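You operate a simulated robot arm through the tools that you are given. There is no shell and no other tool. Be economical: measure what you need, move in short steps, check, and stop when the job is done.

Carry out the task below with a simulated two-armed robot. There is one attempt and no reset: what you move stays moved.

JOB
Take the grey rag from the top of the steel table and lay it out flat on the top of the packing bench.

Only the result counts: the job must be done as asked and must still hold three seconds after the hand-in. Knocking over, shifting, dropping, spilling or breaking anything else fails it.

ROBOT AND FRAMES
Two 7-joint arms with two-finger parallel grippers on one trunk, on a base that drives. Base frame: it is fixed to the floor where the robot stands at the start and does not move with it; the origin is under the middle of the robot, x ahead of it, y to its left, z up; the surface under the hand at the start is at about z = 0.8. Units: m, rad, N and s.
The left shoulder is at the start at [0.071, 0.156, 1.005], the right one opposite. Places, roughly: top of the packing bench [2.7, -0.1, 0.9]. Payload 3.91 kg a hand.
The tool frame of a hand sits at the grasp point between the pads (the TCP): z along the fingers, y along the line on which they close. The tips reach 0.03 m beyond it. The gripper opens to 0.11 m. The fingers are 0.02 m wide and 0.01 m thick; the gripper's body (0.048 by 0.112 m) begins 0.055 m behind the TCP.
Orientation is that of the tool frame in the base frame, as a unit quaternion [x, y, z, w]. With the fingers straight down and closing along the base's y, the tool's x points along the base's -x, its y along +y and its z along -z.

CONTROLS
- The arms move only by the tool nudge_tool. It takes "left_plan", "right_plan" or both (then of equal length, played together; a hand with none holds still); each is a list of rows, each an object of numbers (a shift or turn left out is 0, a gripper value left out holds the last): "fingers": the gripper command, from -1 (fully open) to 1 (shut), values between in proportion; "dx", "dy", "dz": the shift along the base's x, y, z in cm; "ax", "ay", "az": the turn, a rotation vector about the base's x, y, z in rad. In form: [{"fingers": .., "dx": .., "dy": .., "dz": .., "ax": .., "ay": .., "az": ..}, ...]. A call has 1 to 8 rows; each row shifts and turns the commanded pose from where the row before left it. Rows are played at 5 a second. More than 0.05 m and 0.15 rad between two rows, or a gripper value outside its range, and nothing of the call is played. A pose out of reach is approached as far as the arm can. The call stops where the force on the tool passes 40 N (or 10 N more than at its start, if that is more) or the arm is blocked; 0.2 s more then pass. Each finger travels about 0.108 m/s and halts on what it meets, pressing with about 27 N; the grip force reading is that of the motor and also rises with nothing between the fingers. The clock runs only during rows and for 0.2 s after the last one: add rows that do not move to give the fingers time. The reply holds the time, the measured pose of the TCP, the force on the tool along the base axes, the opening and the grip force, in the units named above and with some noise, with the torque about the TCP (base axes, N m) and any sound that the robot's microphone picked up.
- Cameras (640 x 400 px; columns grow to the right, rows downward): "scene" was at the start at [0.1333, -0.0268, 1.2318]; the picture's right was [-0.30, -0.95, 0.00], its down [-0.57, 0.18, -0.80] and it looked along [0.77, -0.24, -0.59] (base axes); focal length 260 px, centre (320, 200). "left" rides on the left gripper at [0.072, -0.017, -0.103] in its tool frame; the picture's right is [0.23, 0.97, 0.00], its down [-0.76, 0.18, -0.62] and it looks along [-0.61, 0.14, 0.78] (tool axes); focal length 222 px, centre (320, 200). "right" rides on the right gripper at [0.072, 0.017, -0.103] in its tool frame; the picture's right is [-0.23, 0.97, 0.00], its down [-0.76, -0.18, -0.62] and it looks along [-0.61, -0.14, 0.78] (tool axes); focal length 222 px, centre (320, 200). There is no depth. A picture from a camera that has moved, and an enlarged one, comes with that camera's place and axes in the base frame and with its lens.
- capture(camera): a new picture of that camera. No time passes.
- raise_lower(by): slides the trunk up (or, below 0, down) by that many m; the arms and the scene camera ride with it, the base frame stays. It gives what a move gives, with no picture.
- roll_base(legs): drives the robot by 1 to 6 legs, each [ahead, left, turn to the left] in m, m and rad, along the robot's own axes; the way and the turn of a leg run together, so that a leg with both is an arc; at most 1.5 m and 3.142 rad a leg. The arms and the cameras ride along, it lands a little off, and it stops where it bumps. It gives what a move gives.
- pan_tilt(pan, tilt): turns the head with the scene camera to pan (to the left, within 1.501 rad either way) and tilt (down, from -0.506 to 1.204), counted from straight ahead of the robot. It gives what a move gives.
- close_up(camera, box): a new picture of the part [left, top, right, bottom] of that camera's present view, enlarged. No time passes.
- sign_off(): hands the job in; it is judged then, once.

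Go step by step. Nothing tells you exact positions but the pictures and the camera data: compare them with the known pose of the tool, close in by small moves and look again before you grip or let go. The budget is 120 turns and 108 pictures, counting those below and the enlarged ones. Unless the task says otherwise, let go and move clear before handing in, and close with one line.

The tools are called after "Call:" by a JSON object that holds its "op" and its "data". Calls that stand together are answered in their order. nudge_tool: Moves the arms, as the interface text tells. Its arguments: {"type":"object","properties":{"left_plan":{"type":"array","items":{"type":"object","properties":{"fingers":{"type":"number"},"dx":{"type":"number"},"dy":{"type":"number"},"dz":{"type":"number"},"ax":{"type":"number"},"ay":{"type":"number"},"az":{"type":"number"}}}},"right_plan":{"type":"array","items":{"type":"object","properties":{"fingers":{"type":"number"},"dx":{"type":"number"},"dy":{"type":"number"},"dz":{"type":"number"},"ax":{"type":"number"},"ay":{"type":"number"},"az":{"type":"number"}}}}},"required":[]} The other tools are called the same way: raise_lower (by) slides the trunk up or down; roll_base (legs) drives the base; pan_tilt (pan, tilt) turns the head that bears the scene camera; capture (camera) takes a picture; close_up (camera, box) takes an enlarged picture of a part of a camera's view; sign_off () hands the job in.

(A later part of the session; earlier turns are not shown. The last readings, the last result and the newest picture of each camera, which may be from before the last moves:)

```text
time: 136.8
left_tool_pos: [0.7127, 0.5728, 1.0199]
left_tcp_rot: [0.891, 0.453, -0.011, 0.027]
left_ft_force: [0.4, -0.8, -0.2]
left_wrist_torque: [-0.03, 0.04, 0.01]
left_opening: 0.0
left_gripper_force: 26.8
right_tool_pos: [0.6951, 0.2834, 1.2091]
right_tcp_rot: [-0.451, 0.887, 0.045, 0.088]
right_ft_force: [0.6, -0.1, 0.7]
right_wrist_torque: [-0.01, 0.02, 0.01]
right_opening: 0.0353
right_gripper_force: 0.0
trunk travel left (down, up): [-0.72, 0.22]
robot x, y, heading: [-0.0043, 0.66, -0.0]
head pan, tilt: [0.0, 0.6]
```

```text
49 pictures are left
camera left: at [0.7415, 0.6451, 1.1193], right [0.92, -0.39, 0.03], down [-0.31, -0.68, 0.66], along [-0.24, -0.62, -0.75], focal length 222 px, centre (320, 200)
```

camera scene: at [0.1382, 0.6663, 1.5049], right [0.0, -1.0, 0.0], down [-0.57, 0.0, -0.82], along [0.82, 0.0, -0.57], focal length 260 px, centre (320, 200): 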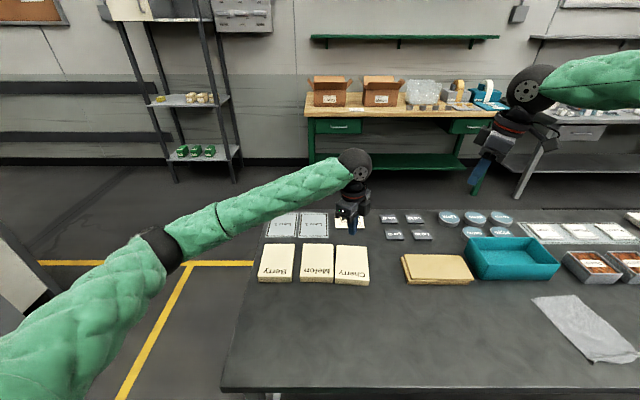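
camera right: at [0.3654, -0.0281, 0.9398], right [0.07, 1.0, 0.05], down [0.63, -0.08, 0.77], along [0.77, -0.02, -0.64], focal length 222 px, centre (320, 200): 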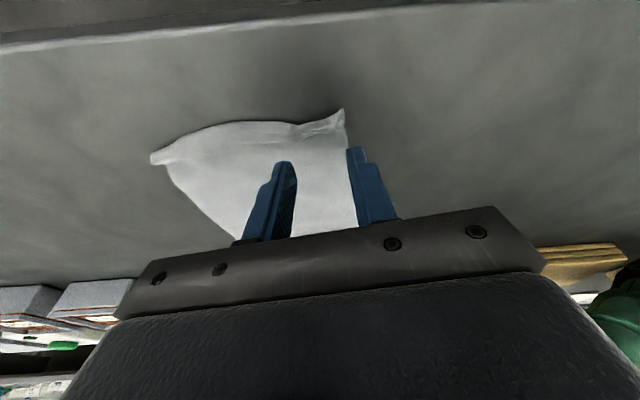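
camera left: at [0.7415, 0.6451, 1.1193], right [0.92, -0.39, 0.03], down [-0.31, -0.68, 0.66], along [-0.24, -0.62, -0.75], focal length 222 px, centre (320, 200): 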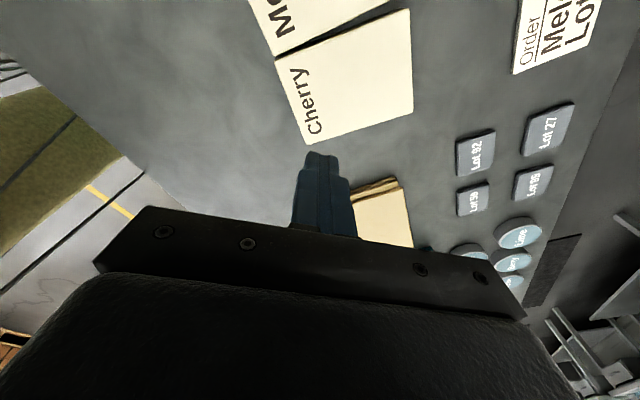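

Call:
{"op": "nudge_tool", "data": {"left_plan": [{"dx": 0.4, "dy": -0.8, "dz": -4}, {"dz": -4}, {"dz": -4}, {"dz": -2}, {"dz": -0.5}, {}]}}

Call:
{"op": "close_up", "data": {"camera": "scene", "box": [240, 190, 440, 315]}}

```text
time: 138.2
left_tool_pos: [0.7161, 0.5643, 0.8753]
left_tcp_rot: [0.891, 0.452, -0.01, 0.027]
left_ft_force: [0.4, -0.5, 0.3]
left_wrist_torque: [0.01, 0.01, 0.02]
left_opening: 0.0
left_gripper_force: 27.2
right_tool_pos: [0.6962, 0.2826, 1.2087]
right_tcp_rot: [-0.452, 0.887, 0.046, 0.089]
right_ft_force: [-0.4, -0.8, 0.4]
right_wrist_torque: [-0.01, -0.03, 0.0]
right_opening: 0.0352
right_gripper_force: 0.1
trunk travel left (down, up): [-0.72, 0.22]
robot x, y, heading: [-0.0006, 0.6634, 0.0]
head pan, tilt: [0.0, 0.6]
```

```text
3.20 times, centred on (340, 252) of scene
camera zoom: at [0.1374, 0.6637, 1.5049], right [0.0, -1.0, 0.0], down [-0.57, 0.0, -0.82], along [0.82, 0.0, -0.57], focal length 833 px, centre (256, 32)
```

zoom: 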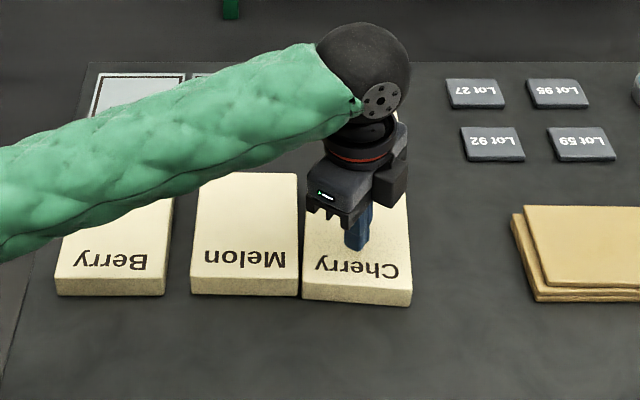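

Call:
{"op": "nudge_tool", "data": {"left_plan": [{"dz": -0.5}, {"dz": -0.5}, {"dz": -0.3}, {}]}}

```text
time: 139.2
left_tool_pos: [0.7164, 0.5628, 0.8629]
left_tcp_rot: [0.891, 0.453, -0.01, 0.028]
left_ft_force: [-0.1, 0.3, 0.3]
left_wrist_torque: [-0.01, 0.01, -0.03]
left_opening: 0.0001
left_gripper_force: 26.8
right_tool_pos: [0.6942, 0.2827, 1.2078]
right_tcp_rot: [-0.452, 0.886, 0.047, 0.089]
right_ft_force: [-0.4, 0.1, 0.3]
right_wrist_torque: [0.04, -0.02, -0.02]
right_opening: 0.0353
right_gripper_force: 0.1
trunk travel left (down, up): [-0.72, 0.22]
robot x, y, heading: [0.0008, 0.6626, -0.004]
head pan, tilt: [0.0, 0.6]
```

Call:
{"op": "nudge_tool", "data": {"left_plan": [{"dz": -0.3}, {"dz": -0.3}, {"dz": -0.3}, {}]}}

```text
time: 140.2
left_tool_pos: [0.716, 0.5619, 0.86]
left_tcp_rot: [0.891, 0.453, -0.008, 0.03]
left_ft_force: [-7.8, 3.3, 22.7]
left_wrist_torque: [0.29, 0.18, 0.0]
left_opening: 0.0002
left_gripper_force: 27.0
right_tool_pos: [0.6949, 0.2825, 1.2082]
right_tcp_rot: [-0.452, 0.886, 0.046, 0.089]
right_ft_force: [0.1, 1.1, -0.5]
right_wrist_torque: [0.04, 0.0, -0.03]
right_opening: 0.0354
right_gripper_force: 0.1
trunk travel left (down, up): [-0.72, 0.22]
robot x, y, heading: [-0.0011, 0.6683, -0.0]
head pan, tilt: [0.0, 0.6]
stopped in row 4 (left hand): the force on the tool passed its limit at 43 N (the readings are from after the stop); the commanded pose is now the measured one
```

Contact on the block. I'll ease off and slide it −y by about 2.8 cm.

Call:
{"op": "nudge_tool", "data": {"left_plan": [{"dz": 0.1}, {"dy": -0.7}, {"dy": -0.7}, {"dy": -0.7}, {"dy": -0.7}, {"dz": 0.5}, {"dz": 2}, {"dz": 4}]}}

Call:
{"op": "nudge_tool", "data": {"left_plan": [{"dz": 5}, {"dz": 4}, {"dy": 4, "dz": 4, "dx": -3}, {"dy": 4, "dx": -4}, {"dy": 4, "dx": -4}, {"dx": -4, "dy": 2}]}}

Call:
{"op": "close_up", "data": {"camera": "scene", "box": [240, 190, 440, 315]}}

```text
time: 141.9
left_tool_pos: [0.7172, 0.5344, 0.9244]
left_tcp_rot: [0.891, 0.453, -0.009, 0.028]
left_ft_force: [0.3, -0.8, -0.2]
left_wrist_torque: [0.02, 0.01, 0.04]
left_opening: 0.0
left_gripper_force: 26.5
right_tool_pos: [0.6962, 0.2814, 1.208]
right_tcp_rot: [-0.451, 0.887, 0.047, 0.088]
right_ft_force: [0.1, -0.2, 0.4]
right_wrist_torque: [-0.01, -0.02, 0.0]
right_opening: 0.0354
right_gripper_force: 0.0
trunk travel left (down, up): [-0.72, 0.22]
robot x, y, heading: [-0.0042, 0.6657, 0.001]
head pan, tilt: [0.0, 0.6]
```

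```text
refused: row 3 steps farther than a row can; nothing moved
```

```text
3.20 times, centred on (340, 252) of scene
camera zoom: at [0.1369, 0.6636, 1.5048], right [0.0, -1.0, 0.0], down [-0.57, 0.0, -0.82], along [0.82, 0.0, -0.57], focal length 833 px, centre (256, 32)
```

zoom: 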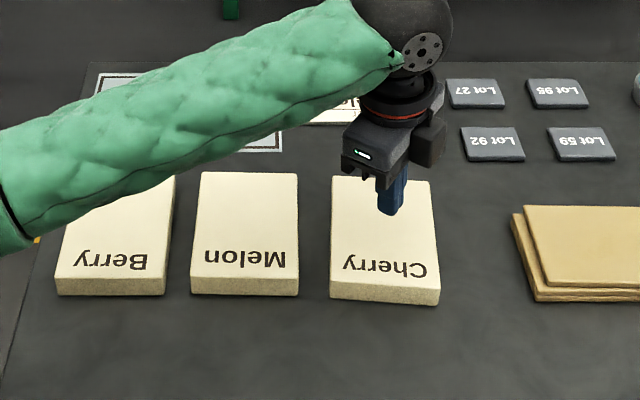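

The block is back with near-even gaps. Now I'll lift, and go back to the −45° stance with the trunk kept high so the elbow clears everything.

Call:
{"op": "nudge_tool", "data": {"left_plan": [{"dz": 5}, {"dz": 5}, {"dz": 5}, {"dz": 5}, {"dz": 4}, {"dy": 4}, {"dy": 4}]}}

Call:
{"op": "roll_base", "data": {"legs": [[-0.3, 0, 0], [0, 0, -0.785], [0.336, 0.122, 0]]}}

Call:
{"op": "pan_tilt", "data": {"pan": 0, "tilt": 0.8}}

Call:
{"op": "capture", "data": {"camera": "scene"}}

```text
time: 143.6
left_tool_pos: [0.7194, 0.6164, 1.1643]
left_tcp_rot: [0.891, 0.452, -0.008, 0.03]
left_ft_force: [0.1, 0.2, -0.4]
left_wrist_torque: [0.01, 0.01, 0.0]
left_opening: 0.0002
left_gripper_force: 27.4
right_tool_pos: [0.6947, 0.2827, 1.2098]
right_tcp_rot: [-0.451, 0.887, 0.045, 0.089]
right_ft_force: [-0.2, 0.1, 1.1]
right_wrist_torque: [-0.01, 0.01, 0.02]
right_opening: 0.0353
right_gripper_force: 0.2
trunk travel left (down, up): [-0.72, 0.22]
robot x, y, heading: [0.0028, 0.662, -0.001]
head pan, tilt: [0.0, 0.6]
```

```text
time: 149.6
left_tool_pos: [0.4874, -0.0438, 1.1637]
left_tcp_rot: [0.997, 0.071, -0.019, 0.024]
left_ft_force: [-1.0, -0.6, -0.2]
left_wrist_torque: [-0.04, 0.01, 0.0]
left_opening: 0.0
left_gripper_force: 26.9
right_tool_pos: [0.2331, -0.2594, 1.208]
right_tcp_rot: [-0.071, 0.992, 0.008, 0.101]
right_ft_force: [-1.5, 0.0, -0.8]
right_wrist_torque: [0.02, 0.0, 0.0]
right_opening: 0.0354
right_gripper_force: 0.0
trunk travel left (down, up): [-0.72, 0.22]
robot x, y, heading: [0.0154, 0.5054, -0.8]
head pan, tilt: [0.0, 0.6]
```

```text
time: 150.4
left_tool_pos: [0.4872, -0.0427, 1.1625]
left_tcp_rot: [0.997, 0.07, -0.018, 0.024]
left_ft_force: [0.4, -0.6, 0.1]
left_wrist_torque: [0.0, 0.01, 0.02]
left_opening: 0.0
left_gripper_force: 27.4
right_tool_pos: [0.2334, -0.2589, 1.2071]
right_tcp_rot: [-0.073, 0.992, 0.008, 0.1]
right_ft_force: [0.6, 0.8, -0.7]
right_wrist_torque: [0.0, 0.0, 0.01]
right_opening: 0.0352
right_gripper_force: 0.1
trunk travel left (down, up): [-0.72, 0.22]
robot x, y, heading: [0.0163, 0.5086, -0.798]
head pan, tilt: [0.0, 0.799]
```

```text
46 pictures are left
camera scene: at [0.1109, 0.4121, 1.488], right [-0.72, -0.7, 0.0], down [-0.5, 0.51, -0.7], along [0.49, -0.5, -0.72], focal length 260 px, centre (320, 200)
```

scene: 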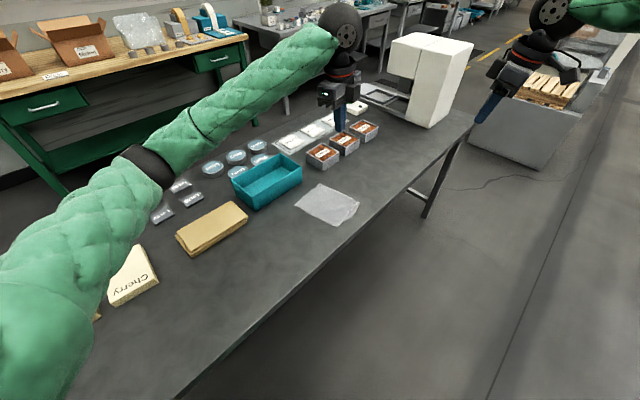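

Call:
{"op": "nudge_tool", "data": {"left_plan": [{"fingers": 0.36, "dx": 1.5, "dy": 0.57, "dz": -1.7}, {"dx": 1.5, "dy": 0.57, "dz": -1.7}, {"dx": 1.5, "dy": 0.57, "dz": -1.7}, {"dx": 1.5, "dy": 0.57, "dz": -1.7}, {"dx": 1.5, "dy": 0.57, "dz": -1.7}, {"dx": 1.5, "dy": 0.57, "dz": -1.7}, {"dx": 1.5, "dy": 0.57, "dz": -1.7}, {"dx": 1.5, "dy": 0.57, "dz": -1.7}], "right_plan": [{"dx": 3.05, "dy": 2.99, "dz": -2.3}, {"dx": 3.05, "dy": 2.99, "dz": -2.3}, {"dx": 3.05, "dy": 2.99, "dz": -2.3}, {"dx": 3.05, "dy": 2.99, "dz": -2.3}, {"dx": 3.05, "dy": 2.99, "dz": -2.3}, {"dx": 3.05, "dy": 2.99, "dz": -2.3}, {"dx": 3.05, "dy": 2.99, "dz": -2.3}, {"dx": 3.05, "dy": 2.99, "dz": -2.3}]}}

Call:
{"op": "capture", "data": {"camera": "scene"}}

Call:
{"op": "close_up", "data": {"camera": "scene", "box": [240, 130, 400, 230]}}

```text
time: 152.2
left_tool_pos: [0.6088, 0.0037, 1.0274]
left_tcp_rot: [0.997, 0.07, -0.02, 0.025]
left_ft_force: [-0.3, 0.4, 0.8]
left_wrist_torque: [-0.01, 0.03, 0.0]
left_opening: 0.0354
left_gripper_force: 0.0
right_tool_pos: [0.4563, -0.0321, 1.0357]
right_tcp_rot: [-0.07, 0.992, 0.007, 0.101]
right_ft_force: [-0.4, -0.5, 0.1]
right_wrist_torque: [0.01, 0.0, 0.0]
right_opening: 0.0351
right_gripper_force: 0.0
right hand out of reach, approached as far as the arm can: row 8
trunk travel left (down, up): [-0.72, 0.22]
robot x, y, heading: [0.017, 0.5087, -0.799]
head pan, tilt: [0.0, 0.799]
```

```text
45 pictures are left
camera scene: at [0.111, 0.4135, 1.4883], right [-0.72, -0.7, 0.0], down [-0.5, 0.51, -0.7], along [0.49, -0.5, -0.72], focal length 260 px, centre (320, 200)
```

scene: 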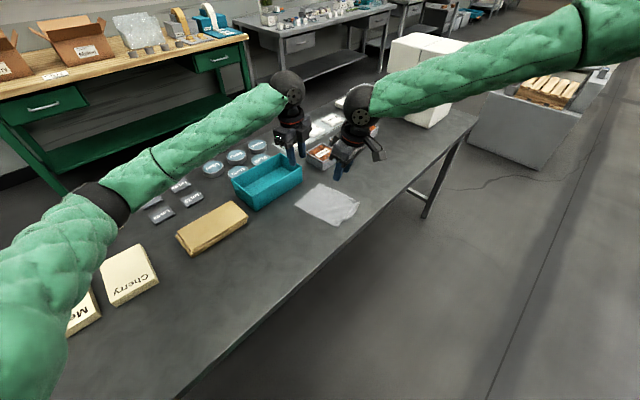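

```text
4.00 times, centred on (320, 180) of scene
camera zoom: at [0.111, 0.4135, 1.4883], right [-0.72, -0.7, 0.0], down [-0.5, 0.51, -0.7], along [0.49, -0.5, -0.72], focal length 1042 px, centre (320, 280)
```

zoom: 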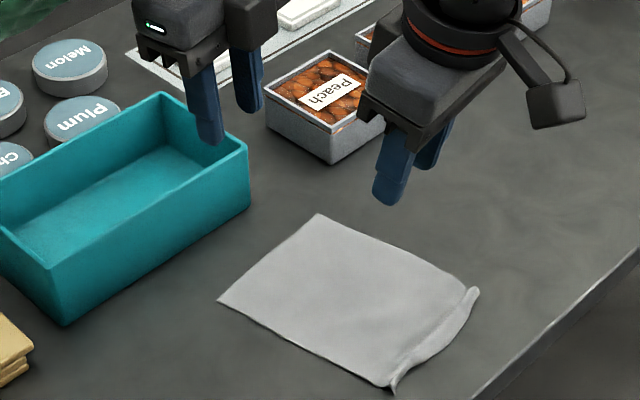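

The right hand is just short; a 2 cm base shift fixes it. Then descend.

Call:
{"op": "roll_base", "data": {"legs": [[0.003, 0.022, 0]]}}

Call:
{"op": "nudge_tool", "data": {"left_plan": [{"dx": -1.2, "dy": -1.3, "dz": -2.5}, {"dz": -3}, {"dz": -3}, {"dz": -3}, {"dz": -2.5}, {}], "right_plan": [{"dz": -3}, {"dz": -3}, {"dz": -3}, {"dz": -3}, {"dz": -2.7}, {}]}}

Call:
{"op": "capture", "data": {"camera": "scene"}}

Call:
{"op": "close_up", "data": {"camera": "scene", "box": [240, 130, 400, 230]}}

```text
time: 153.0
left_tool_pos: [0.6236, 0.0155, 1.0272]
left_tcp_rot: [0.997, 0.07, -0.019, 0.023]
left_ft_force: [-0.2, -0.2, 1.4]
left_wrist_torque: [0.03, 0.0, -0.04]
left_opening: 0.035
left_gripper_force: 0.0
right_tool_pos: [0.4738, -0.0204, 1.0355]
right_tcp_rot: [-0.072, 0.992, 0.008, 0.101]
right_ft_force: [-1.1, -0.2, 0.1]
right_wrist_torque: [-0.02, 0.0, 0.02]
right_opening: 0.0354
right_gripper_force: 0.0
trunk travel left (down, up): [-0.72, 0.22]
robot x, y, heading: [0.0371, 0.5175, -0.797]
head pan, tilt: [0.0, 0.799]
```

```text
time: 154.4
left_tool_pos: [0.6139, 0.0025, 0.8858]
left_tcp_rot: [0.997, 0.07, -0.018, 0.024]
left_ft_force: [-0.2, 0.9, -1.7]
left_wrist_torque: [0.04, -0.02, -0.02]
left_opening: 0.0349
left_gripper_force: 0.0
right_tool_pos: [0.4142, -0.047, 0.9324]
right_tcp_rot: [-0.071, 0.992, 0.008, 0.1]
right_ft_force: [0.4, 0.6, 0.3]
right_wrist_torque: [-0.01, -0.01, -0.02]
right_opening: 0.0354
right_gripper_force: 0.0
right hand out of reach, approached as far as the arm can: row 1, 2, 3, 4, 5
trunk travel left (down, up): [-0.72, 0.22]
robot x, y, heading: [0.0372, 0.5213, -0.795]
head pan, tilt: [0.0, 0.799]
```

```text
43 pictures are left
camera scene: at [0.1279, 0.4252, 1.4881], right [-0.72, -0.7, 0.0], down [-0.5, 0.51, -0.7], along [0.49, -0.5, -0.72], focal length 260 px, centre (320, 200)
```

scene: 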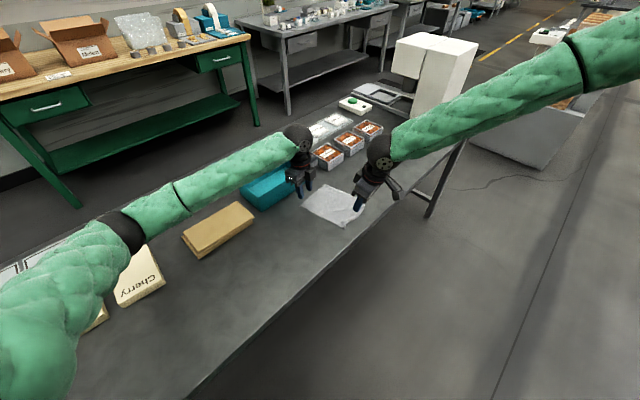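

```text
4.00 times, centred on (320, 180) of scene
camera zoom: at [0.1279, 0.4252, 1.4881], right [-0.72, -0.7, 0.0], down [-0.5, 0.51, -0.7], along [0.49, -0.5, -0.72], focal length 1042 px, centre (320, 280)
```

zoom: 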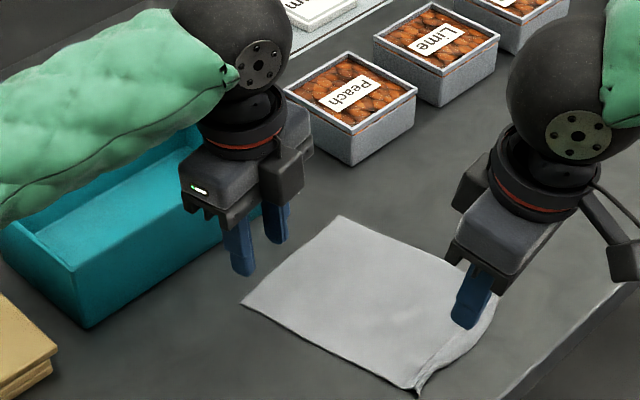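

With the trunk this high the right arm can't reach down there. I'll compromise: lower the trunk 0.13 m while keeping the elbow well above the blocks.

Call:
{"op": "nudge_tool", "data": {"left_plan": [{"dz": 4}, {"dz": 4}, {"dz": 4}, {"dz": 1.5}], "right_plan": [{"dz": 4}, {"dz": 4}, {"dz": 1}, {}]}}

Call:
{"op": "raise_lower", "data": {"by": -0.13}}

Call:
{"op": "nudge_tool", "data": {"right_plan": [{"dx": 2, "dy": 0.9}, {"dx": 2, "dy": 0.9}, {"dx": 2.1, "dy": 0.9}, {}]}}

Call:
{"op": "capture", "data": {"camera": "scene"}}

```text
time: 155.4
left_tool_pos: [0.6142, 0.0028, 1.0218]
left_tcp_rot: [0.997, 0.07, -0.018, 0.024]
left_ft_force: [-0.5, 0.3, -0.4]
left_wrist_torque: [-0.01, 0.0, 0.01]
left_opening: 0.0352
left_gripper_force: 0.0
right_tool_pos: [0.4151, -0.0464, 1.0239]
right_tcp_rot: [-0.071, 0.992, 0.008, 0.1]
right_ft_force: [-0.5, 0.4, 0.1]
right_wrist_torque: [-0.03, 0.0, 0.0]
right_opening: 0.0353
right_gripper_force: 0.0
trunk travel left (down, up): [-0.72, 0.22]
robot x, y, heading: [0.0382, 0.5217, -0.801]
head pan, tilt: [0.0, 0.799]
```

```text
time: 156.9
left_tool_pos: [0.6153, 0.0042, 0.8911]
left_tcp_rot: [0.997, 0.07, -0.019, 0.024]
left_ft_force: [-0.3, -0.8, -0.1]
left_wrist_torque: [-0.01, 0.05, 0.0]
left_opening: 0.0351
left_gripper_force: 0.0
right_tool_pos: [0.4153, -0.0469, 0.8938]
right_tcp_rot: [-0.071, 0.992, 0.008, 0.1]
right_ft_force: [0.9, 0.3, 0.0]
right_wrist_torque: [0.0, 0.0, -0.01]
right_opening: 0.0351
right_gripper_force: 0.1
trunk travel left (down, up): [-0.59, 0.35]
robot x, y, heading: [0.0388, 0.5238, -0.795]
head pan, tilt: [0.0, 0.799]
```

```text
time: 157.9
left_tool_pos: [0.614, 0.0028, 0.8917]
left_tcp_rot: [0.997, 0.07, -0.019, 0.024]
left_ft_force: [-0.2, -0.3, 0.3]
left_wrist_torque: [-0.01, 0.03, -0.01]
left_opening: 0.0352
left_gripper_force: 0.0
right_tool_pos: [0.4703, -0.0222, 0.8975]
right_tcp_rot: [-0.071, 0.992, 0.007, 0.101]
right_ft_force: [0.5, -0.6, 0.1]
right_wrist_torque: [-0.02, 0.02, -0.01]
right_opening: 0.0355
right_gripper_force: 0.0
right hand out of reach, approached as far as the arm can: row 3
trunk travel left (down, up): [-0.59, 0.35]
robot x, y, heading: [0.0368, 0.518, -0.795]
head pan, tilt: [0.0, 0.799]
```

```text
41 pictures are left
camera scene: at [0.1281, 0.4257, 1.3581], right [-0.72, -0.7, 0.0], down [-0.5, 0.51, -0.7], along [0.49, -0.5, -0.72], focal length 260 px, centre (320, 200)
```

scene: 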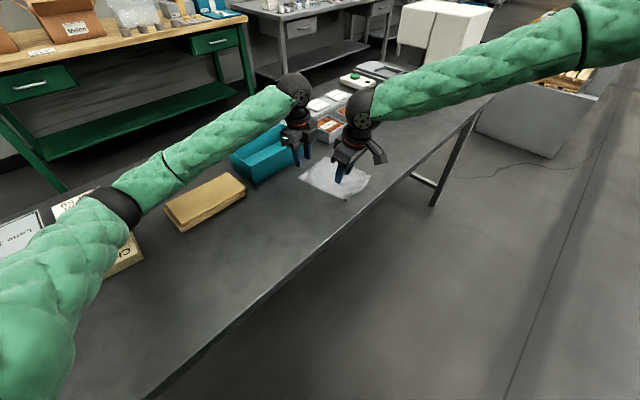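

Call:
{"op": "roll_base", "data": {"legs": [[0, 0.05, 0]]}}

Call:
{"op": "nudge_tool", "data": {"left_plan": [{"dx": -2, "dy": -1.7}, {"dx": -2, "dy": -1.7}, {"dz": -2}, {"dz": -1.5}, {}], "right_plan": [{"dx": -1.5, "dy": -1.6}, {"dx": -1.5, "dy": -1.6}, {"dz": -2}, {"dz": -2}, {}]}}

Call:
{"op": "close_up", "data": {"camera": "scene", "box": [240, 100, 440, 225]}}

```text
time: 158.9
left_tool_pos: [0.6524, 0.0388, 0.8911]
left_tcp_rot: [0.997, 0.07, -0.02, 0.023]
left_ft_force: [0.7, 0.0, 0.0]
left_wrist_torque: [-0.01, 0.03, -0.01]
left_opening: 0.0351
left_gripper_force: 0.0
right_tool_pos: [0.5097, 0.0137, 0.897]
right_tcp_rot: [-0.072, 0.992, 0.009, 0.101]
right_ft_force: [1.0, 1.1, -0.4]
right_wrist_torque: [0.0, 0.02, -0.02]
right_opening: 0.0348
right_gripper_force: 0.0
trunk travel left (down, up): [-0.59, 0.35]
robot x, y, heading: [0.071, 0.5545, -0.799]
head pan, tilt: [0.0, 0.799]
```

```text
time: 160.1
left_tool_pos: [0.6092, 0.0033, 0.8563]
left_tcp_rot: [0.997, 0.071, -0.017, 0.024]
left_ft_force: [0.8, 0.3, 0.2]
left_wrist_torque: [0.03, -0.05, 0.02]
left_opening: 0.0353
left_gripper_force: 0.1
right_tool_pos: [0.4772, -0.0204, 0.857]
right_tcp_rot: [-0.071, 0.992, 0.008, 0.101]
right_ft_force: [0.0, 0.3, -0.1]
right_wrist_torque: [0.03, -0.01, 0.0]
right_opening: 0.0351
right_gripper_force: 0.1
trunk travel left (down, up): [-0.59, 0.35]
robot x, y, heading: [0.0744, 0.5541, -0.801]
head pan, tilt: [0.0, 0.799]
```

```text
3.20 times, centred on (340, 162) of scene
camera zoom: at [0.1632, 0.4597, 1.3583], right [-0.72, -0.7, 0.0], down [-0.5, 0.51, -0.7], along [0.49, -0.5, -0.72], focal length 833 px, centre (256, 320)
```

zoom: 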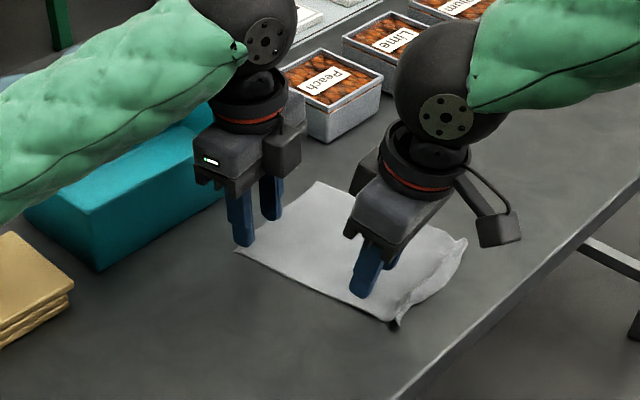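

Reachable now, without contact. Down to light touch.

Call:
{"op": "nudge_tool", "data": {"left_plan": [{"dz": -1}, {"dz": -0.8}, {"dz": -0.4}, {"dz": -0.2}, {}], "right_plan": [{"dz": -1}, {"dz": -0.8}, {"dz": -0.4}, {"dz": -0.2}, {}]}}

Call:
{"op": "close_up", "data": {"camera": "scene", "box": [260, 130, 400, 218]}}

Call:
{"op": "capture", "data": {"camera": "left"}}

Call:
{"op": "capture", "data": {"camera": "right"}}

```text
time: 161.3
left_tool_pos: [0.6066, 0.0019, 0.8395]
left_tcp_rot: [0.997, 0.071, -0.014, 0.026]
left_ft_force: [0.1, 0.1, -0.5]
left_wrist_torque: [0.04, 0.01, 0.03]
left_opening: 0.035
left_gripper_force: 0.1
right_tool_pos: [0.4728, -0.0201, 0.836]
right_tcp_rot: [-0.073, 0.992, 0.008, 0.105]
right_ft_force: [0.0, -0.6, 0.1]
right_wrist_torque: [-0.01, -0.01, 0.04]
right_opening: 0.0352
right_gripper_force: 0.1
trunk travel left (down, up): [-0.59, 0.35]
robot x, y, heading: [0.0712, 0.5552, -0.799]
head pan, tilt: [0.0, 0.799]
```

```text
4.55 times, centred on (330, 174) of scene
camera zoom: at [0.1559, 0.4587, 1.3592], right [-0.72, -0.7, -0.01], down [-0.5, 0.51, -0.7], along [0.49, -0.5, -0.71], focal length 1184 px, centre (274, 318)
```

zoom: 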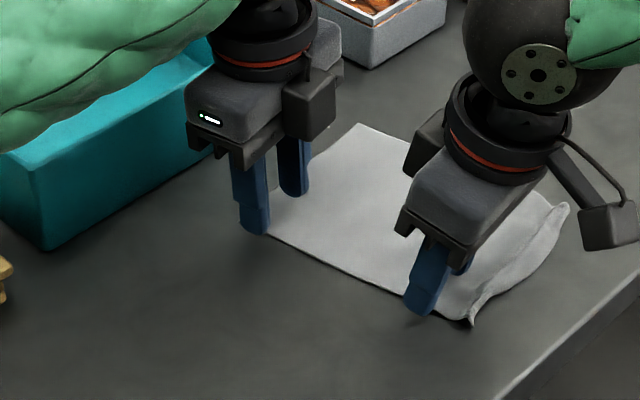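

```text
38 pictures are left
camera left: at [0.6789, 0.0336, 0.9392], right [0.36, -0.93, 0.04], down [-0.71, -0.25, 0.65], along [-0.6, -0.27, -0.76], focal length 222 px, centre (320, 200)
```

left: 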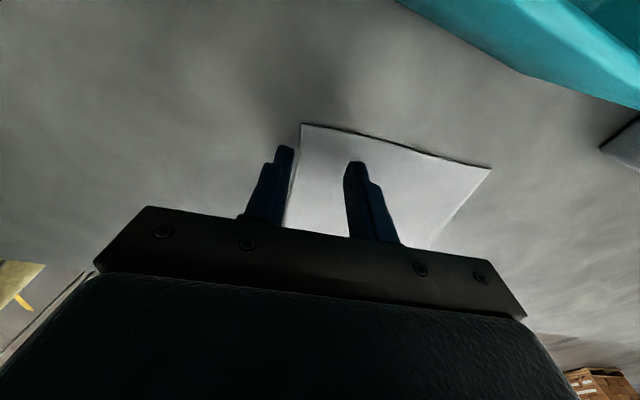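

```text
37 pictures are left
camera right: at [0.3785, -0.0177, 0.9235], right [0.08, 1.0, 0.05], down [0.63, -0.09, 0.77], along [0.77, -0.03, -0.64], focal length 222 px, centre (320, 200)
```

right: 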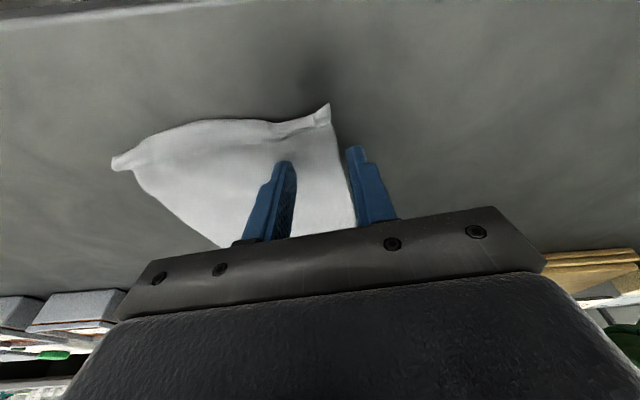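

The body tilts slightly again, so something touches the left arm; I'll look before going on.

Call:
{"op": "nudge_tool", "data": {"left_plan": [{"dz": 0.6}, {}], "right_plan": [{}, {}]}}

Call:
{"op": "pan_tilt", "data": {"pan": 0.7, "tilt": 0.8}}

Call:
{"op": "capture", "data": {"camera": "scene"}}

```text
time: 161.9
left_tool_pos: [0.6061, 0.005, 0.8446]
left_tcp_rot: [0.997, 0.072, -0.015, 0.026]
left_ft_force: [-0.2, -0.6, -0.5]
left_wrist_torque: [0.02, -0.01, 0.0]
left_opening: 0.0354
left_gripper_force: 0.1
right_tool_pos: [0.473, -0.0192, 0.8367]
right_tcp_rot: [-0.072, 0.992, 0.007, 0.105]
right_ft_force: [0.1, 0.0, 0.5]
right_wrist_torque: [0.0, -0.01, -0.02]
right_opening: 0.0349
right_gripper_force: 0.0
trunk travel left (down, up): [-0.59, 0.35]
robot x, y, heading: [0.0709, 0.5534, -0.794]
head pan, tilt: [0.0, 0.799]
```

```text
time: 162.9
left_tool_pos: [0.6074, 0.0041, 0.8451]
left_tcp_rot: [0.997, 0.071, -0.015, 0.026]
left_ft_force: [-0.3, 0.8, -1.1]
left_wrist_torque: [-0.01, 0.0, -0.04]
left_opening: 0.0352
left_gripper_force: 0.1
right_tool_pos: [0.4724, -0.0196, 0.8361]
right_tcp_rot: [-0.073, 0.992, 0.007, 0.104]
right_ft_force: [0.2, 0.0, 0.3]
right_wrist_torque: [0.02, -0.02, 0.0]
right_opening: 0.0353
right_gripper_force: 0.2
trunk travel left (down, up): [-0.59, 0.35]
robot x, y, heading: [0.0753, 0.5505, -0.796]
head pan, tilt: [0.7, 0.799]
```

```text
36 pictures are left
camera scene: at [0.18, 0.5106, 1.3591], right [-0.1, -1.0, 0.0], down [-0.71, 0.07, -0.7], along [0.7, -0.07, -0.71], focal length 260 px, centre (320, 200)
```

scene: 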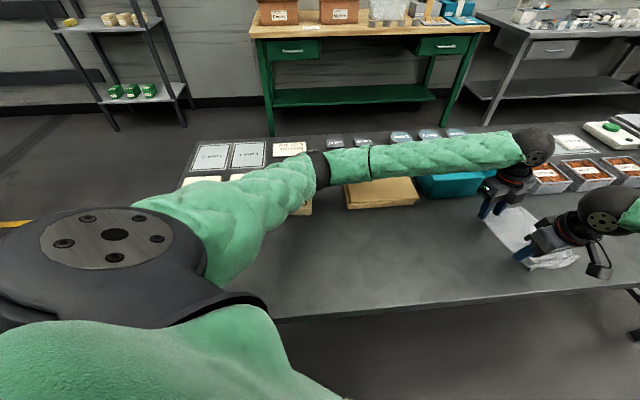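

Call:
{"op": "close_up", "data": {"camera": "scene", "box": [260, 120, 560, 307]}}

```text
2.13 times, centred on (410, 214) of scene
camera zoom: at [0.18, 0.5106, 1.3591], right [-0.1, -1.0, 0.0], down [-0.71, 0.07, -0.7], along [0.7, -0.07, -0.71], focal length 556 px, centre (128, 171)
```

zoom: 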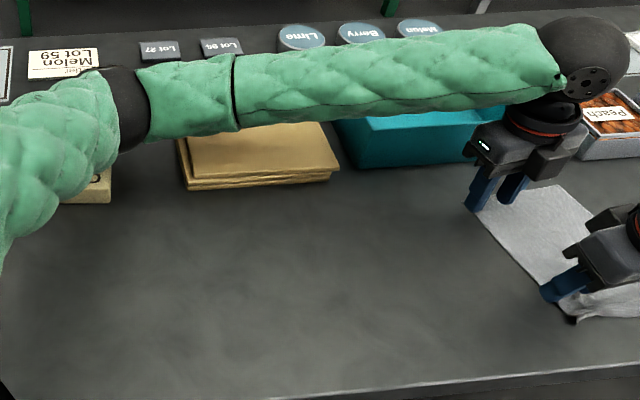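

I see no clear contact: elbow and forearm look well above the objects and the bin hasn't moved. I'll ease down the last millimetres.

Call:
{"op": "nudge_tool", "data": {"left_plan": [{"dz": -0.5, "dy": -0.1}, {"dz": -0.4}, {"dz": -0.3}, {}], "right_plan": [{"dz": -0.2}, {"dz": -0.2}, {}, {}]}}

Call:
{"op": "close_up", "data": {"camera": "scene", "box": [260, 120, 560, 307]}}

```text
time: 163.9
left_tool_pos: [0.6052, 0.0, 0.8355]
left_tcp_rot: [0.997, 0.07, -0.012, 0.028]
left_ft_force: [0.2, -0.3, -0.6]
left_wrist_torque: [-0.03, -0.01, 0.0]
left_opening: 0.0351
left_gripper_force: 0.1
right_tool_pos: [0.4717, -0.0204, 0.8342]
right_tcp_rot: [-0.072, 0.992, 0.008, 0.105]
right_ft_force: [-0.7, -0.1, -0.5]
right_wrist_torque: [-0.07, 0.03, -0.01]
right_opening: 0.0351
right_gripper_force: 0.0
trunk travel left (down, up): [-0.59, 0.35]
robot x, y, heading: [0.0715, 0.5543, -0.797]
head pan, tilt: [0.7, 0.799]
```

```text
2.13 times, centred on (410, 214) of scene
camera zoom: at [0.1781, 0.51, 1.3596], right [-0.1, -1.0, 0.0], down [-0.71, 0.07, -0.7], along [0.7, -0.07, -0.71], focal length 556 px, centre (128, 171)
```

zoom: 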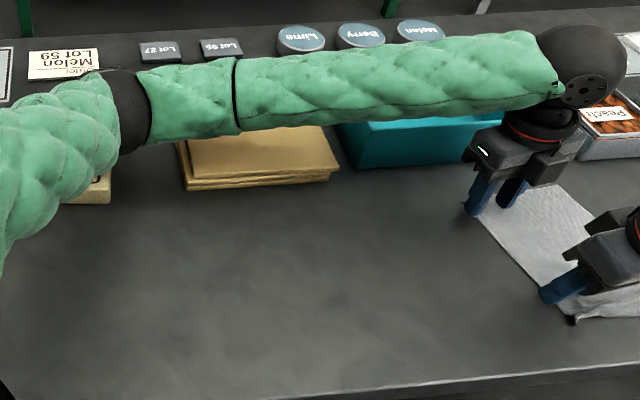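

Objects are unmoved. A last bit down, then close.

Call:
{"op": "nudge_tool", "data": {"left_plan": [{"dz": -0.3}, {"dz": -0.3}, {}, {"fingers": 0.6}, {"fingers": 0.8}, {"fingers": 1}, {}, {}], "right_plan": [{"dz": -0.2}, {"dz": -0.2}, {}, {"fingers": 0.6}, {"fingers": 0.8}, {"fingers": 1}, {}, {}]}}

Call:
{"op": "close_up", "data": {"camera": "scene", "box": [440, 170, 600, 270]}}

```text
time: 165.7
left_tool_pos: [0.6046, 0.0011, 0.8321]
left_tcp_rot: [0.997, 0.07, -0.01, 0.027]
left_ft_force: [-0.2, 0.3, -0.3]
left_wrist_torque: [0.01, 0.0, 0.0]
left_opening: 0.0002
left_gripper_force: 26.9
right_tool_pos: [0.4662, -0.0203, 0.8324]
right_tcp_rot: [-0.072, 0.992, 0.008, 0.106]
right_ft_force: [0.8, -0.9, 9.8]
right_wrist_torque: [-0.07, -0.01, 0.02]
right_opening: 0.0025
right_gripper_force: 27.2
right hand out of reach, approached as far as the arm can: row 2
trunk travel left (down, up): [-0.59, 0.35]
robot x, y, heading: [0.0734, 0.5539, -0.798]
head pan, tilt: [0.7, 0.799]
```

```text
4.00 times, centred on (520, 220) of scene
camera zoom: at [0.1744, 0.5108, 1.3598], right [-0.1, -1.0, 0.0], down [-0.71, 0.07, -0.7], along [0.7, -0.07, -0.71], focal length 1042 px, centre (-480, 120)
```

zoom: 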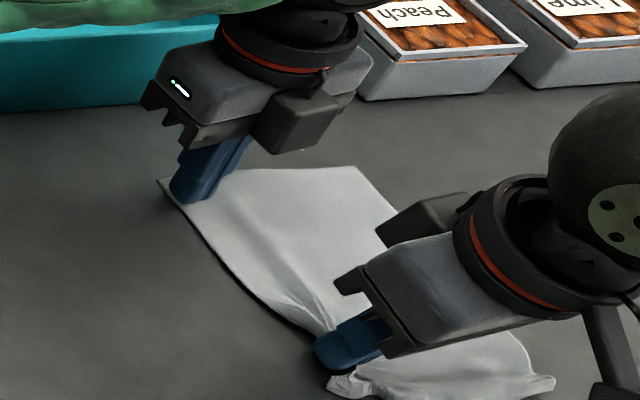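

The right hand has the cloth; the left closed just above it. I'll reopen the left, go a touch lower and further in, and close again.

Call:
{"op": "nudge_tool", "data": {"left_plan": [{"fingers": 0.3, "dy": -0.4}, {}, {"dz": -0.3}, {"dz": -0.2}, {}]}}

Call:
{"op": "close_up", "data": {"camera": "scene", "box": [440, 170, 600, 270]}}

```text
time: 166.9
left_tool_pos: [0.6048, -0.0019, 0.8332]
left_tcp_rot: [0.997, 0.071, -0.009, 0.031]
left_ft_force: [4.9, 4.7, 34.7]
left_wrist_torque: [1.07, -0.14, -0.11]
left_opening: 0.0392
left_gripper_force: 1.2
right_tool_pos: [0.4666, -0.018, 0.8337]
right_tcp_rot: [-0.072, 0.992, 0.006, 0.106]
right_ft_force: [0.1, 0.0, 2.0]
right_wrist_torque: [0.02, 0.0, -0.01]
right_opening: 0.0024
right_gripper_force: 27.2
trunk travel left (down, up): [-0.59, 0.35]
robot x, y, heading: [0.0722, 0.5543, -0.797]
head pan, tilt: [0.7, 0.799]
```

```text
4.00 times, centred on (520, 220) of scene
camera zoom: at [0.1747, 0.5136, 1.3604], right [-0.1, -1.0, 0.0], down [-0.71, 0.07, -0.7], along [0.7, -0.07, -0.71], focal length 1042 px, centre (-480, 120)
```

zoom: 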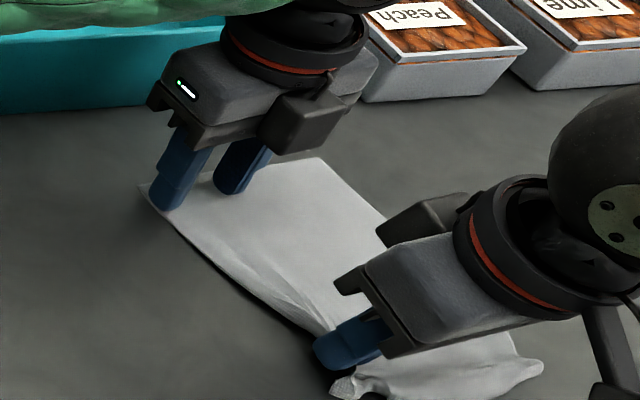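

Call:
{"op": "nudge_tool", "data": {"left_plan": [{"dz": 0.2, "dy": 0.3}, {"fingers": 0.6}, {"fingers": 0.8}, {"fingers": 1}, {}, {}]}}

Call:
{"op": "close_up", "data": {"camera": "scene", "box": [440, 170, 600, 270]}}

```text
time: 168.3
left_tool_pos: [0.6036, -0.0002, 0.8319]
left_tcp_rot: [0.997, 0.071, -0.01, 0.029]
left_ft_force: [-1.7, -0.7, 10.7]
left_wrist_torque: [0.07, 0.01, 0.05]
left_opening: 0.0
left_gripper_force: 26.7
right_tool_pos: [0.4668, -0.0203, 0.8338]
right_tcp_rot: [-0.071, 0.992, 0.008, 0.107]
right_ft_force: [-0.3, -0.3, 0.9]
right_wrist_torque: [-0.02, 0.01, 0.0]
right_opening: 0.0021
right_gripper_force: 26.9
trunk travel left (down, up): [-0.59, 0.35]
robot x, y, heading: [0.0734, 0.5554, -0.795]
head pan, tilt: [0.7, 0.799]
```

```text
4.00 times, centred on (520, 220) of scene
camera zoom: at [0.1735, 0.5106, 1.3601], right [-0.1, -1.0, 0.0], down [-0.71, 0.07, -0.7], along [0.7, -0.07, -0.71], focal length 1042 px, centre (-480, 120)
```

zoom: 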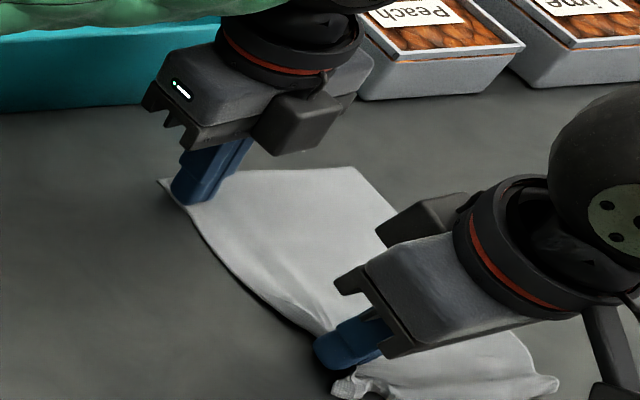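

The fingers closed right at the edge, catching nothing. I'll lift slightly, move 1.3 cm further in and retry.

Call:
{"op": "nudge_tool", "data": {"left_plan": [{"dz": 1}, {"fingers": 0.36, "dy": -1.3, "dx": 0.2}, {}, {"dz": -0.6}, {"dz": -0.3}, {"dz": -0.1}, {}]}}

Call:
{"op": "close_up", "data": {"camera": "scene", "box": [440, 170, 600, 270]}}

```text
time: 169.9
left_tool_pos: [0.6075, -0.0111, 0.8332]
left_tcp_rot: [0.997, 0.07, -0.011, 0.03]
left_ft_force: [2.3, 1.7, 17.0]
left_wrist_torque: [0.34, -0.09, -0.04]
left_opening: 0.0354
left_gripper_force: 0.1
right_tool_pos: [0.4675, -0.0192, 0.8329]
right_tcp_rot: [-0.072, 0.992, 0.007, 0.105]
right_ft_force: [0.3, 0.2, 1.0]
right_wrist_torque: [0.0, -0.01, -0.04]
right_opening: 0.0022
right_gripper_force: 27.3
trunk travel left (down, up): [-0.59, 0.35]
robot x, y, heading: [0.0729, 0.5527, -0.797]
head pan, tilt: [0.7, 0.799]
```

```text
4.00 times, centred on (520, 220) of scene
camera zoom: at [0.176, 0.5128, 1.3598], right [-0.1, -1.0, 0.0], down [-0.71, 0.07, -0.7], along [0.7, -0.07, -0.71], focal length 1042 px, centre (-480, 120)
```

zoom: 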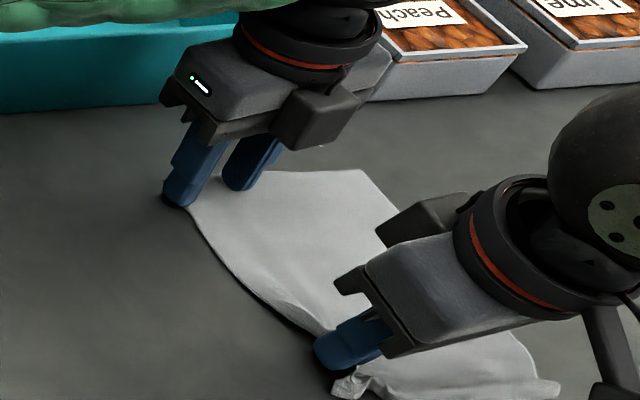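

Call:
{"op": "nudge_tool", "data": {"left_plan": [{"fingers": 0.6}, {"fingers": 0.8}, {"fingers": 1}, {}, {}]}}

Call:
{"op": "close_up", "data": {"camera": "scene", "box": [440, 170, 600, 270]}}

```text
time: 171.1
left_tool_pos: [0.6064, -0.0124, 0.831]
left_tcp_rot: [0.997, 0.07, -0.011, 0.029]
left_ft_force: [-1.1, 0.8, 12.8]
left_wrist_torque: [0.02, -0.08, 0.01]
left_opening: 0.0001
left_gripper_force: 27.0
right_tool_pos: [0.4664, -0.0189, 0.8331]
right_tcp_rot: [-0.071, 0.992, 0.007, 0.107]
right_ft_force: [-0.2, 0.7, 1.7]
right_wrist_torque: [0.01, 0.02, 0.01]
right_opening: 0.0024
right_gripper_force: 26.8
trunk travel left (down, up): [-0.59, 0.35]
robot x, y, heading: [0.0741, 0.5541, -0.799]
head pan, tilt: [0.7, 0.799]
```

```text
4.00 times, centred on (520, 220) of scene
camera zoom: at [0.1747, 0.5114, 1.3597], right [-0.1, -1.0, 0.0], down [-0.71, 0.07, -0.7], along [0.7, -0.07, -0.71], focal length 1042 px, centre (-480, 120)
```

zoom: 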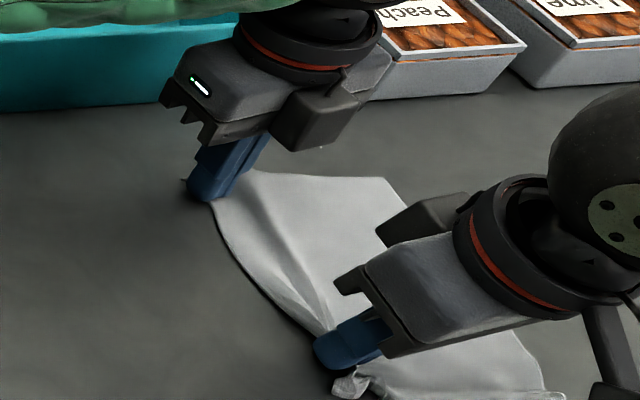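

The edge slides instead of buckling when the hand is upright; the lean helped before. I'll tilt the left hand outward again and retry slightly further in.

Call:
{"op": "nudge_tool", "data": {"left_plan": [{"dz": 1.5}, {"ax": -0.026, "ay": 0.146, "dz": 0.3}, {"fingers": 0.36, "dy": -1.4, "dx": 0.2}, {}, {"dz": -1.0}, {"dz": -0.5}, {"dz": -0.2}, {}]}}

Call:
{"op": "close_up", "data": {"camera": "scene", "box": [440, 170, 600, 270]}}

```text
time: 173.1
left_tool_pos: [0.6138, -0.0304, 0.8514]
left_tcp_rot: [0.994, 0.071, -0.075, 0.045]
left_ft_force: [-0.1, 0.1, 0.1]
left_wrist_torque: [-0.01, -0.03, 0.0]
left_opening: 0.0353
left_gripper_force: 0.0
right_tool_pos: [0.4641, -0.0192, 0.8352]
right_tcp_rot: [-0.072, 0.992, 0.007, 0.108]
right_ft_force: [0.2, -0.3, -0.2]
right_wrist_torque: [0.01, -0.04, -0.01]
right_opening: 0.0023
right_gripper_force: 27.3
trunk travel left (down, up): [-0.59, 0.35]
robot x, y, heading: [0.0727, 0.5554, -0.802]
head pan, tilt: [0.7, 0.799]
stopped in row 8 (left hand): the arm was blocked; the commanded pose is now the measured one
```

```text
4.00 times, centred on (520, 220) of scene
camera zoom: at [0.1709, 0.512, 1.3606], right [-0.1, -1.0, 0.0], down [-0.7, 0.07, -0.71], along [0.7, -0.07, -0.71], focal length 1042 px, centre (-480, 120)
```

zoom: 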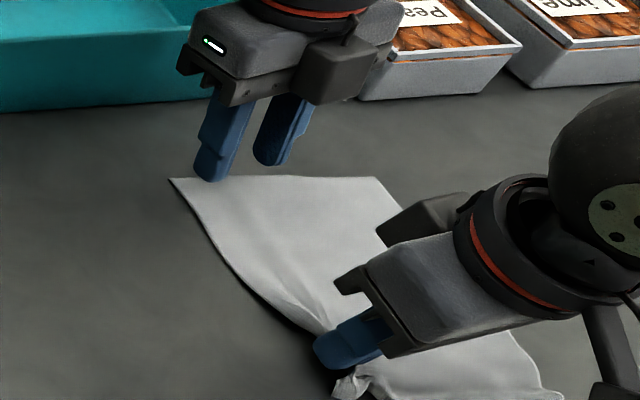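

The left camera housing is what touches the bin rim. I'll lean the left hand inward instead, which swings its camera up and away from the bin.

Call:
{"op": "nudge_tool", "data": {"left_plan": [{"dz": 3}, {"dz": 1, "ax": 0.022, "ay": -0.12}, {"ax": 0.022, "ay": -0.12}, {"ax": 0.022, "ay": -0.12}, {"dx": -0.6, "dy": 1.0, "dz": -1.5}, {"dz": -1.5}, {}]}}

Call:
{"op": "close_up", "data": {"camera": "scene", "box": [420, 140, 600, 252]}}

```text
time: 173.7
left_tool_pos: [0.6171, -0.0289, 0.8661]
left_tcp_rot: [0.996, 0.07, -0.049, 0.034]
left_ft_force: [-0.2, 0.7, 0.1]
left_wrist_torque: [-0.03, 0.02, 0.01]
left_opening: 0.035
left_gripper_force: 0.1
right_tool_pos: [0.4763, -0.0203, 0.8325]
right_tcp_rot: [-0.073, 0.992, 0.006, 0.108]
right_ft_force: [3.2, 1.6, 20.5]
right_wrist_torque: [-0.03, -0.07, 0.0]
right_opening: 0.0026
right_gripper_force: 26.6
trunk travel left (down, up): [-0.59, 0.35]
robot x, y, heading: [0.0754, 0.5559, -0.799]
head pan, tilt: [0.7, 0.799]
stopped in row 2 (right hand): the force on the tool passed its limit at 52 N (the readings are from after the stop); the commanded pose is now the measured one
```

```text
3.56 times, centred on (510, 196) of scene
camera zoom: at [0.1849, 0.5104, 1.3561], right [-0.1, -1.0, 0.0], down [-0.71, 0.07, -0.7], along [0.69, -0.07, -0.72], focal length 926 px, centre (-356, 214)
```

zoom: 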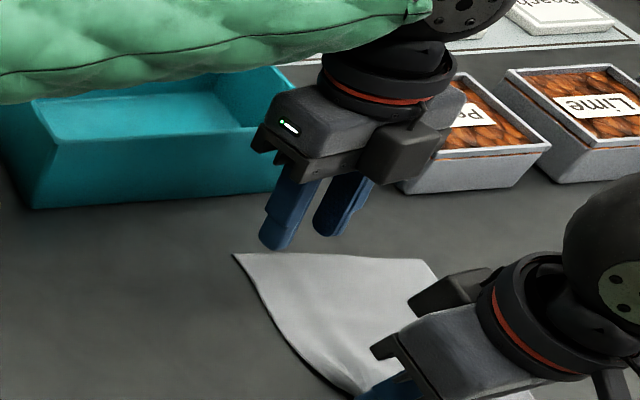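

Call:
{"op": "nudge_tool", "data": {"left_plan": [{"dz": 2}, {"dz": 1, "ax": 0.022, "ay": -0.12}, {"ax": 0.018, "ay": -0.1}, {"ax": 0.013, "ay": -0.07}, {"dx": -0.6, "dy": 0.8}, {}], "right_plan": [{"dz": 0.3}, {}, {}, {}, {}, {}]}}

Call:
{"op": "close_up", "data": {"camera": "scene", "box": [400, 120, 600, 245]}}

```text
time: 175.1
left_tool_pos: [0.6107, -0.0221, 0.8955]
left_tcp_rot: [0.993, 0.065, 0.095, 0.017]
left_ft_force: [-0.8, -0.6, -0.3]
left_wrist_torque: [0.0, -0.05, 0.01]
left_opening: 0.0353
left_gripper_force: 0.1
right_tool_pos: [0.4755, -0.0209, 0.834]
right_tcp_rot: [-0.072, 0.992, 0.008, 0.106]
right_ft_force: [-0.4, -0.9, -0.7]
right_wrist_torque: [0.03, -0.03, 0.01]
right_opening: 0.0023
right_gripper_force: 27.0
trunk travel left (down, up): [-0.59, 0.35]
robot x, y, heading: [0.073, 0.555, -0.797]
head pan, tilt: [0.7, 0.799]
```

```text
3.20 times, centred on (500, 182) of scene
camera zoom: at [0.1872, 0.5091, 1.358], right [-0.1, -1.0, 0.0], down [-0.71, 0.07, -0.7], along [0.69, -0.07, -0.72], focal length 833 px, centre (-256, 256)
```

zoom: 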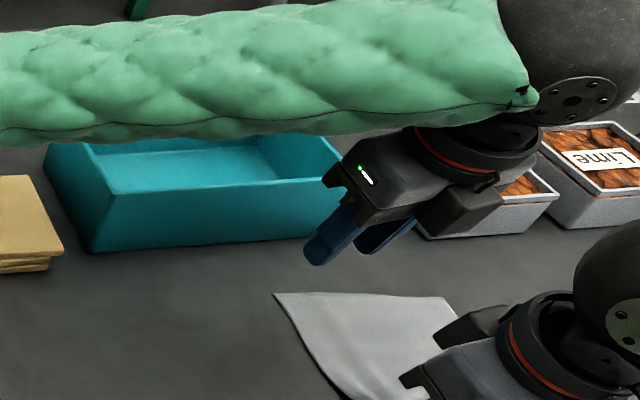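

Corner of the rag is at (0.635, −0.012) and the left hand is placed right with its camera clear. Descending.

Call:
{"op": "nudge_tool", "data": {"left_plan": [{"dz": -3}, {"dz": -2}, {"dz": -0.8}, {"dz": -0.3}, {"dz": -0.2}, {}]}}

Call:
{"op": "close_up", "data": {"camera": "scene", "box": [420, 140, 600, 252]}}

```text
time: 176.5
left_tool_pos: [0.6113, -0.023, 0.834]
left_tcp_rot: [0.993, 0.065, 0.095, 0.017]
left_ft_force: [0.7, -0.8, 6.6]
left_wrist_torque: [0.06, 0.05, -0.02]
left_opening: 0.0349
left_gripper_force: 0.1
right_tool_pos: [0.4757, -0.02, 0.8338]
right_tcp_rot: [-0.072, 0.992, 0.007, 0.105]
right_ft_force: [0.6, -0.6, -0.7]
right_wrist_torque: [0.03, 0.01, -0.01]
right_opening: 0.0024
right_gripper_force: 27.0
trunk travel left (down, up): [-0.59, 0.35]
robot x, y, heading: [0.0694, 0.5562, -0.799]
head pan, tilt: [0.7, 0.799]
```

```text
3.56 times, centred on (510, 196) of scene
camera zoom: at [0.1871, 0.5098, 1.3582], right [-0.1, -1.0, 0.0], down [-0.71, 0.07, -0.7], along [0.69, -0.07, -0.72], focal length 926 px, centre (-356, 214)
```

zoom: 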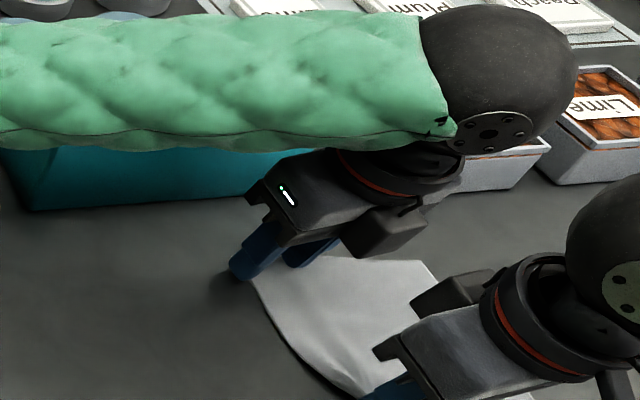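

Contact with 6.6 N and no body tilt. Closing.

Call:
{"op": "nudge_tool", "data": {"left_plan": [{"fingers": 0.6}, {"fingers": 0.8}, {"fingers": 1}, {}, {}]}}

Call:
{"op": "close_up", "data": {"camera": "scene", "box": [420, 140, 600, 252]}}

```text
time: 177.7
left_tool_pos: [0.6123, -0.0225, 0.8322]
left_tcp_rot: [0.993, 0.065, 0.096, 0.018]
left_ft_force: [0.0, 0.3, 3.9]
left_wrist_torque: [0.02, 0.06, -0.02]
left_opening: 0.0016
left_gripper_force: 27.3
right_tool_pos: [0.4741, -0.0197, 0.8332]
right_tcp_rot: [-0.071, 0.992, 0.007, 0.105]
right_ft_force: [1.0, -0.4, -0.2]
right_wrist_torque: [-0.04, 0.02, 0.01]
right_opening: 0.0025
right_gripper_force: 27.3
trunk travel left (down, up): [-0.59, 0.35]
robot x, y, heading: [0.0688, 0.5528, -0.798]
head pan, tilt: [0.7, 0.799]
```

```text
3.56 times, centred on (510, 196) of scene
camera zoom: at [0.1871, 0.5096, 1.3581], right [-0.1, -1.0, 0.0], down [-0.71, 0.07, -0.7], along [0.69, -0.07, -0.72], focal length 926 px, centre (-356, 214)
```

zoom: 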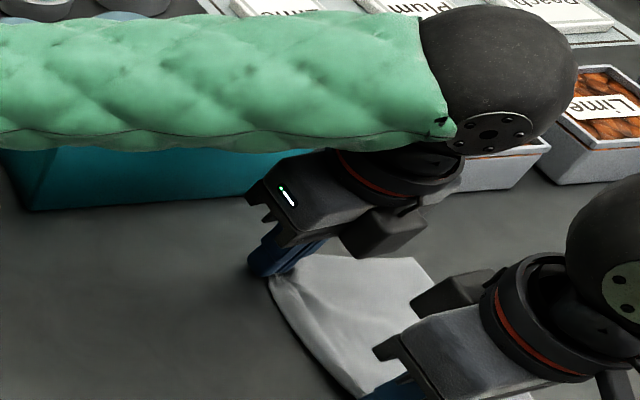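

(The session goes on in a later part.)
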